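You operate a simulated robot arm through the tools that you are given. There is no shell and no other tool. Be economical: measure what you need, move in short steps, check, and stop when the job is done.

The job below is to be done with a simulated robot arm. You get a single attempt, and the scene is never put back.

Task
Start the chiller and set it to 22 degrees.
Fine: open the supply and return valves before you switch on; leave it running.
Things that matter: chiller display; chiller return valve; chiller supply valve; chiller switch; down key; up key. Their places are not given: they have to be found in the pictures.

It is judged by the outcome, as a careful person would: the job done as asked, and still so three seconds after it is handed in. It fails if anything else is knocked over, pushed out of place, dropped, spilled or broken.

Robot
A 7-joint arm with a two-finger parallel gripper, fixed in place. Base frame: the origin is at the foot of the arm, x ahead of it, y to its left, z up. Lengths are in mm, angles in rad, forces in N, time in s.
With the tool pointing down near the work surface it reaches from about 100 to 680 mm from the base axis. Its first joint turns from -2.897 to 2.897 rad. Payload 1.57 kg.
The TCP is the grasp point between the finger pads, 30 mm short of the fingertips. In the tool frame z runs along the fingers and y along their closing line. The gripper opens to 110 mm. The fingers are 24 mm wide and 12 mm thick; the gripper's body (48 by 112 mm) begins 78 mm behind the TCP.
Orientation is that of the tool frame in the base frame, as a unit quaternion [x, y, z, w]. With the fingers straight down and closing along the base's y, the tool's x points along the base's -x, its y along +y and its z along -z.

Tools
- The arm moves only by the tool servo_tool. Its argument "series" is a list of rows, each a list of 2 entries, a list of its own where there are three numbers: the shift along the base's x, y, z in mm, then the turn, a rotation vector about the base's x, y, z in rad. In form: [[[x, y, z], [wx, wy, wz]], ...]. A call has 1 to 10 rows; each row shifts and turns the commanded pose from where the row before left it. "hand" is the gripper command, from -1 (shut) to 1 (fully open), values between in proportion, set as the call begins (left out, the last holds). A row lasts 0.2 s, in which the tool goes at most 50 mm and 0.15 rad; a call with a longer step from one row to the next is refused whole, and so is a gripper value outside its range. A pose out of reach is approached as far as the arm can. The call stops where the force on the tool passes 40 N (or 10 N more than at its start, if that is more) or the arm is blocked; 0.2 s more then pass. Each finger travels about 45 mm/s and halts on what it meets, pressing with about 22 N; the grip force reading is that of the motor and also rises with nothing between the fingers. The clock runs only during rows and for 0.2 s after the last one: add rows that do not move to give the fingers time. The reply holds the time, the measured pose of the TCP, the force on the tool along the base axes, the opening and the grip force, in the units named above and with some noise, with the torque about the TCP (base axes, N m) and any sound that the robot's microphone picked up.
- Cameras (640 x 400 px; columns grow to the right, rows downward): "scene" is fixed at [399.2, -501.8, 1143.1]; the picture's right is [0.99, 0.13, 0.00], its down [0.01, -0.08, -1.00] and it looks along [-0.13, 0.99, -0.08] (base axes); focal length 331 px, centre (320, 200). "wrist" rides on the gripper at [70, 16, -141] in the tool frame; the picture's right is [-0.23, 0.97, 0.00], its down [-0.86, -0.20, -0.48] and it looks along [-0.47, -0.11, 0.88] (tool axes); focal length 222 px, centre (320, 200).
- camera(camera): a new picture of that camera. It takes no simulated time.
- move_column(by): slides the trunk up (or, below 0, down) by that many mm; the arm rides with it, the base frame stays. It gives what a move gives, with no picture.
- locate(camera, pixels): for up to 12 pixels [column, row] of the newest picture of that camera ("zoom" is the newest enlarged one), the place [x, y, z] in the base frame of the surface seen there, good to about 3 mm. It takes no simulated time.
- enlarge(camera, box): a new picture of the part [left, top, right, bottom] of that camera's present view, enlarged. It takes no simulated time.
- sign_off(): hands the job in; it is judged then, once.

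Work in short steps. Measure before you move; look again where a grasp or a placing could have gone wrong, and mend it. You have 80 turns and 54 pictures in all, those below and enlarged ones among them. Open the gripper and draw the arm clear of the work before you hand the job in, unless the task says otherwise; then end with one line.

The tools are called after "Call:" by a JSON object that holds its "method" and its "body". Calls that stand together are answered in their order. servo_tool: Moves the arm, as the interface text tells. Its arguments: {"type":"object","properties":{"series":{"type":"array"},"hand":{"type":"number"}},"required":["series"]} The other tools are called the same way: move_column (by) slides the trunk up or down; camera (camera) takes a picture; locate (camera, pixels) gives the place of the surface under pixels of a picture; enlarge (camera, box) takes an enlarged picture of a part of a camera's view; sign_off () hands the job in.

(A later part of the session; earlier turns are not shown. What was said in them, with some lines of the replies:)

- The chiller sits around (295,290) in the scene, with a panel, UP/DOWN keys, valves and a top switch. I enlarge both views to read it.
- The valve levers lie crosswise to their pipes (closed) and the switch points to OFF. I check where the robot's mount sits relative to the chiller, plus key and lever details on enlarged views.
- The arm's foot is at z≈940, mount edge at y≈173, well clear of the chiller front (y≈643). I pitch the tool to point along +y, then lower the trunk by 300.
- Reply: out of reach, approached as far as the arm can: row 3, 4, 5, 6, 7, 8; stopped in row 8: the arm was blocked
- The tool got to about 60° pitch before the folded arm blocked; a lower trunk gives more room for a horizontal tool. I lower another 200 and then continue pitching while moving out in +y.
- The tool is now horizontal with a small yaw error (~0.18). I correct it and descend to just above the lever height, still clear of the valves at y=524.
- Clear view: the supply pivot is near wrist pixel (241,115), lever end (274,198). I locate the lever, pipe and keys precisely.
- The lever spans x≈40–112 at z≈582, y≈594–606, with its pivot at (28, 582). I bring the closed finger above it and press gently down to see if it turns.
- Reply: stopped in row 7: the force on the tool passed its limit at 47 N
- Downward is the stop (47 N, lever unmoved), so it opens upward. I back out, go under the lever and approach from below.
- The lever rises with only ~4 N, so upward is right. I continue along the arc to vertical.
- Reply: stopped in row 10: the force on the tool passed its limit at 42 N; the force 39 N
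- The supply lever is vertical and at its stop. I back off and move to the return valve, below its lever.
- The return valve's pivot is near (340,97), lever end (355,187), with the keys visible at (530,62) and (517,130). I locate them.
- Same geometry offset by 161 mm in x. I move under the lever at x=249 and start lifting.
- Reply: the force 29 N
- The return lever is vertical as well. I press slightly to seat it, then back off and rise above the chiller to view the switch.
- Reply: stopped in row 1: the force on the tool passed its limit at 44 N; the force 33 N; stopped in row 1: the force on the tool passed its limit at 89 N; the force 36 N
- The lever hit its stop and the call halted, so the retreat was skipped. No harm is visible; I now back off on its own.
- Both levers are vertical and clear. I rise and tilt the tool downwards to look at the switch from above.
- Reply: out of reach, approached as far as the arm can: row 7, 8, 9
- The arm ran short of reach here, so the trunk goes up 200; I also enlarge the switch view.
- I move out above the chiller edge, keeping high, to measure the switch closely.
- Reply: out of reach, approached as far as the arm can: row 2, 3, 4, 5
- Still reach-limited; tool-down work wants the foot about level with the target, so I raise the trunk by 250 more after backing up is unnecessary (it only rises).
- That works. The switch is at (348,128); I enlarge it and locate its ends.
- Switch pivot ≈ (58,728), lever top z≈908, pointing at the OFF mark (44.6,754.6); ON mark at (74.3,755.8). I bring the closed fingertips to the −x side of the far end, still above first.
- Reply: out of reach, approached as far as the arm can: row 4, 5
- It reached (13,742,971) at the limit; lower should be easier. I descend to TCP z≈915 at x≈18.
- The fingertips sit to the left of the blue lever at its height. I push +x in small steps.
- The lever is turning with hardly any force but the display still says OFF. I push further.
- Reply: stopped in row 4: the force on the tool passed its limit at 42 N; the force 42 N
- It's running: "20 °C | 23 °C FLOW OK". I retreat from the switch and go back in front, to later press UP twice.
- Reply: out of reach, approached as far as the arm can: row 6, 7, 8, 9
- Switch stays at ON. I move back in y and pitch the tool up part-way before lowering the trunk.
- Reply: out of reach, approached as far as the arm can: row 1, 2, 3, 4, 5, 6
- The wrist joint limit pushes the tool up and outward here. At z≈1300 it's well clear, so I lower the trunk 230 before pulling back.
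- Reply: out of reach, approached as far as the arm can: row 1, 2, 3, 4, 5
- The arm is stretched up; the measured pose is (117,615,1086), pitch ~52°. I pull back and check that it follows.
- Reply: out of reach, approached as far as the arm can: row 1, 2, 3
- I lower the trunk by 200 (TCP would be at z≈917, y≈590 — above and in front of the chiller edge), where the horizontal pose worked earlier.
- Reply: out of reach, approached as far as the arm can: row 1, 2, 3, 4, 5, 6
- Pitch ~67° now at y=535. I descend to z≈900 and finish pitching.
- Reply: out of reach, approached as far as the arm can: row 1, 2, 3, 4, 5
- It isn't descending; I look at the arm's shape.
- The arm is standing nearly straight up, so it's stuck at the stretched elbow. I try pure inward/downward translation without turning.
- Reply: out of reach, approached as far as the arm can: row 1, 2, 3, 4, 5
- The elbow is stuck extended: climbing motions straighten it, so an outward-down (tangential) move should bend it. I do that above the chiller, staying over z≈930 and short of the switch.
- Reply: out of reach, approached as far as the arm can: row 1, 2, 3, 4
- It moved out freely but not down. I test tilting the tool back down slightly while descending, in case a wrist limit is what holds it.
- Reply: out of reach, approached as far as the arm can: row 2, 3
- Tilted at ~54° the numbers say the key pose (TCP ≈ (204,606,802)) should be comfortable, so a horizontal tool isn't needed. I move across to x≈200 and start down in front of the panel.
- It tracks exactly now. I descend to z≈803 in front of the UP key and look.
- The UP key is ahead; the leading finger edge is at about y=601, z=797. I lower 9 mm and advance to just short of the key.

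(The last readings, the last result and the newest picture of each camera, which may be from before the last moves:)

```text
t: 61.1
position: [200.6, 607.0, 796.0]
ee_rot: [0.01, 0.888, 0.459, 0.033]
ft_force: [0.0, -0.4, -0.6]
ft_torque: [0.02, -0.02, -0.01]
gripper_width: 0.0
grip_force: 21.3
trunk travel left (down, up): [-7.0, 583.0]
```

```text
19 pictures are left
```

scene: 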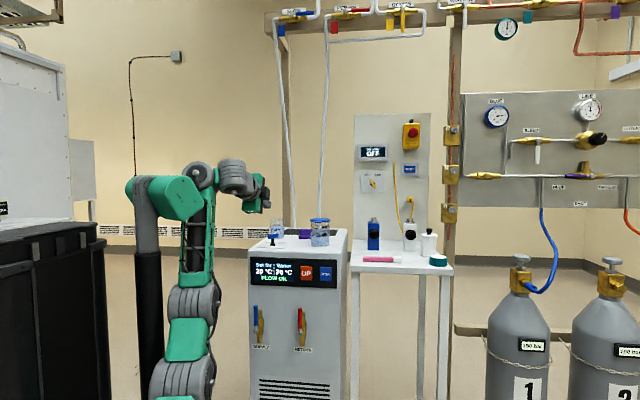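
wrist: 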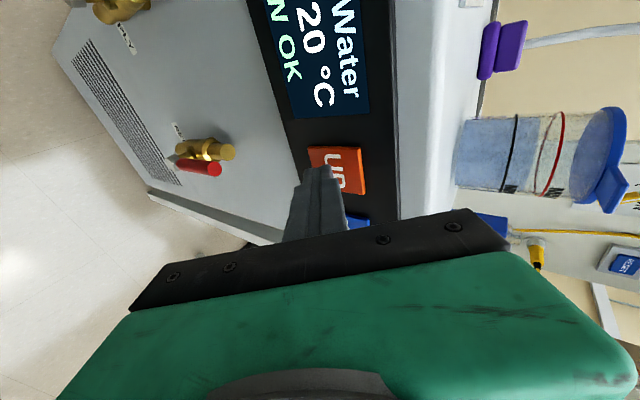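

The tip is right in front of UP. I press in 2 mm steps.

Call:
{"method": "servo_tool", "body": {"series": [[[0, 2, 0], [0, 0, 0]], [[0, 2, 0], [0, 0, 0]], [[0, 2, 0], [0, 0, 0]]]}}

Call:
{"method": "enlarge", "body": {"camera": "wrist", "box": [250, 0, 410, 240]}}

```text
t: 61.9
position: [200.7, 612.2, 795.4]
ee_rot: [0.01, 0.888, 0.458, 0.033]
ft_force: [0.4, -0.1, 0.2]
ft_torque: [0.01, 0.04, -0.01]
gripper_width: 0.1
grip_force: 21.6
trunk travel left (down, up): [-7.0, 583.0]
```

```text
1.67 times, centred on (330, 120) of wrist
```

zoom: 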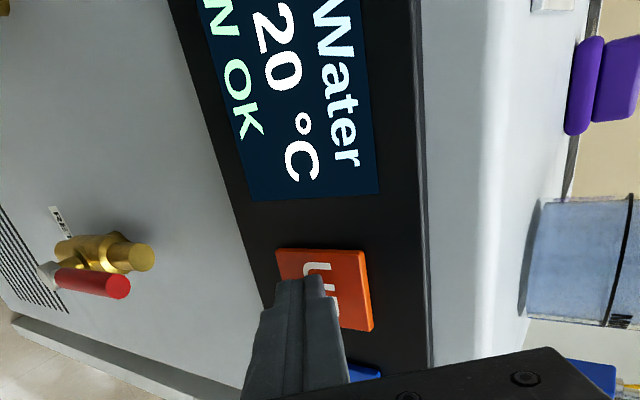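

No contact yet; the visible "20 °C" is the water reading. I press on in small steps and watch force/sound.

Call:
{"method": "servo_tool", "body": {"series": [[[0, 2, 0], [0, 0, 0]], [[0, 2, 0], [0, 0, 0]]]}}

Call:
{"method": "servo_tool", "body": {"series": [[[0, 1.5, 0], [0, 0, 0]], [[0, 1.5, 0], [0, 0, 0]]]}}

```text
t: 62.5
position: [201.9, 616.1, 795.6]
ee_rot: [0.01, 0.888, 0.458, 0.034]
ft_force: [0.3, -0.3, -0.4]
ft_torque: [-0.01, 0.0, -0.01]
gripper_width: 0.0
grip_force: 21.0
trunk travel left (down, up): [-7.0, 583.0]
```

```text
t: 63.1
position: [200.5, 619.9, 793.7]
ee_rot: [0.009, 0.888, 0.458, 0.033]
ft_force: [0.0, -2.4, -0.5]
ft_torque: [-0.04, 0.03, 0.04]
gripper_width: 0.2
grip_force: 21.8
trunk travel left (down, up): [-7.0, 583.0]
heard: click
```

A click at y≈620. I back off 10 mm and check the display.

Call:
{"method": "servo_tool", "body": {"series": [[[0, -6, 0], [0, 0, 0]], [[0, -6, 0], [0, 0, 0]]]}}

Call:
{"method": "enlarge", "body": {"camera": "scene", "box": [240, 240, 350, 300]}}

Call:
{"method": "enlarge", "body": {"camera": "wrist", "box": [200, 0, 440, 160]}}

```text
t: 63.7
position: [203.0, 607.3, 794.9]
ee_rot: [0.009, 0.888, 0.458, 0.033]
ft_force: [0.0, -0.1, 0.3]
ft_torque: [0.01, 0.02, -0.01]
gripper_width: 0.0
grip_force: 21.0
trunk travel left (down, up): [-7.0, 583.0]
```

```text
5.82 times, centred on (295, 270) of scene
```

zoom: 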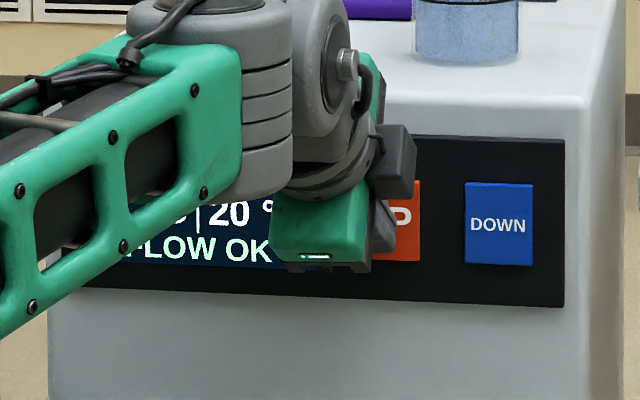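

```text
2.50 times, centred on (320, 80) of wrist
```

zoom: 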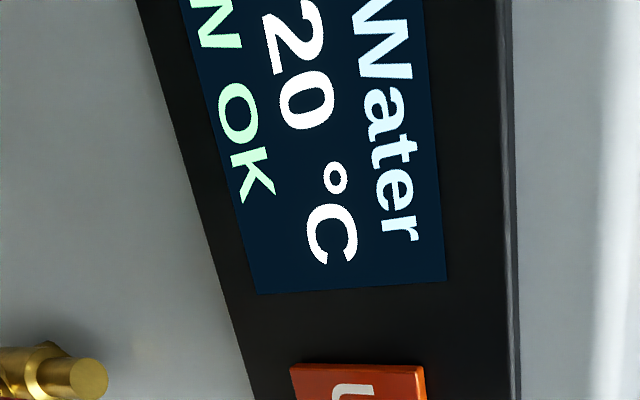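

The set value is hidden from both views, so I press a second time the same way, listening for one click.

Call:
{"method": "servo_tool", "body": {"series": [[[0, 5, 0], [0, 0, 0]], [[0, 4, 0], [0, 0, 0]], [[0, 2, 0], [0, 0, 0]], [[0, 1.5, 0], [0, 0, 0]]]}}

```text
t: 64.7
position: [201.3, 619.9, 794.5]
ee_rot: [0.01, 0.888, 0.458, 0.034]
ft_force: [0.5, -1.9, 2.0]
ft_torque: [0.03, 0.04, 0.0]
gripper_width: 0.0
grip_force: 21.1
trunk travel left (down, up): [-7.0, 583.0]
heard: click
```

One click again. I withdraw straight back and to the side (+x is free of the display), then read it.

Call:
{"method": "servo_tool", "body": {"series": [[[0, -8, 0], [0, 0, 0]], [[0, -20, 5], [0, 0, 0]], [[0, -20, 10], [0, 0, 0]], [[-30, 0, 20], [0, 0, 0]], [[-40, 0, 20], [0, 0, 0]], [[-40, 0, 20], [0, 0, 0]], [[0, 0, 0], [0, 0, 0]]]}}

Call:
{"method": "enlarge", "body": {"camera": "wrist", "box": [200, 0, 440, 200]}}

```text
t: 66.3
position: [88.9, 570.4, 870.6]
ee_rot: [0.01, 0.888, 0.458, 0.033]
ft_force: [-0.1, 0.7, -0.2]
ft_torque: [-0.01, 0.01, 0.0]
gripper_width: 0.0
grip_force: 21.2
trunk travel left (down, up): [-7.0, 583.0]
```

```text
2.00 times, centred on (320, 100) of wrist
```

zoom: 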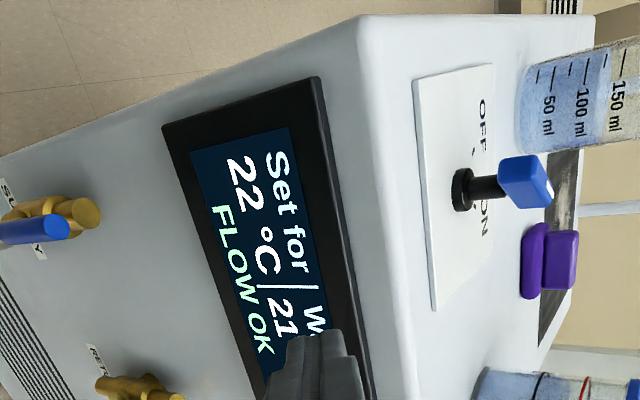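

Set for 22 °C, FLOW OK. I draw the arm up and away and open the gripper.

Call:
{"method": "servo_tool", "body": {"series": [[[-10, -5, 30], [0, 0, 0]], [[-10, -5, 30], [0, 0, 0]], [[-10, -5, 30], [0, 0, 0]], [[0, 0, 30], [0, 0, 0]]]}}

Call:
{"method": "servo_tool", "body": {"series": [[[0, 0, 0], [0, 0, 0]], [[0, 0, 0], [0, 0, 0]], [[0, 0, 0], [0, 0, 0]], [[0, 0, 0], [0, 0, 0]], [[0, 0, 0], [0, 0, 0]], [[0, 0, 0], [0, 0, 0]], [[0, 0, 0], [0, 0, 0]]], "hand": 1}}

Call:
{"method": "camera", "body": {"camera": "scene"}}

Call:
{"method": "enlarge", "body": {"camera": "scene", "box": [240, 205, 360, 365]}}

```text
t: 67.3
position: [60.9, 560.4, 983.0]
ee_rot: [0.01, 0.891, 0.452, 0.034]
ft_force: [0.7, -0.6, 0.0]
ft_torque: [-0.03, 0.02, -0.01]
gripper_width: 0.3
grip_force: 21.1
trunk travel left (down, up): [-7.0, 583.0]
```

```text
t: 68.9
position: [59.9, 559.5, 983.2]
ee_rot: [0.01, 0.892, 0.451, 0.034]
ft_force: [-0.3, -0.4, 0.0]
ft_torque: [0.01, 0.0, 0.02]
gripper_width: 110.1
grip_force: 0.0
trunk travel left (down, up): [-7.0, 583.0]
```

```text
14 pictures are left
```

scene: 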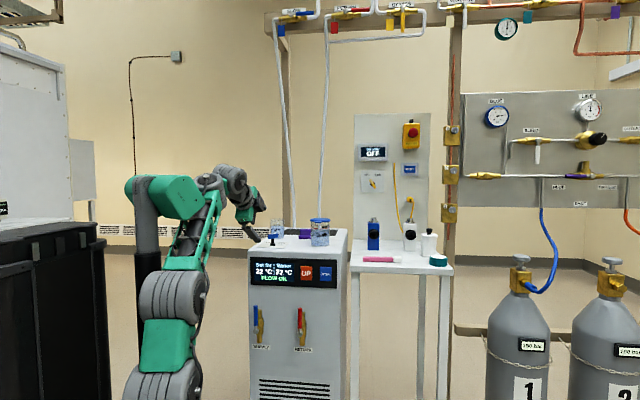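

```text
2.50 times, centred on (300, 285) of scene
```

zoom: 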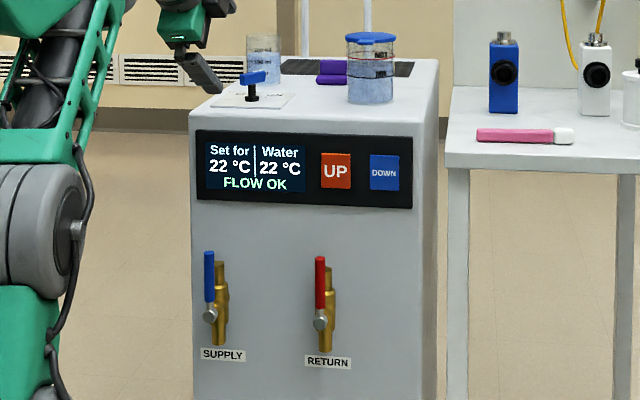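

The display reads 22 °C set, 22 °C water, FLOW OK; both valves are open, the switch is on, and the arm is clear. I hand it in.

Call:
{"method": "sign_off", "body": {}}

```text
The job is handed in.
```

The chiller is running and set to 22 °C: I opened the supply and return valves first, then switched it on, and the display shows FLOW OK with the water at 22 °C.
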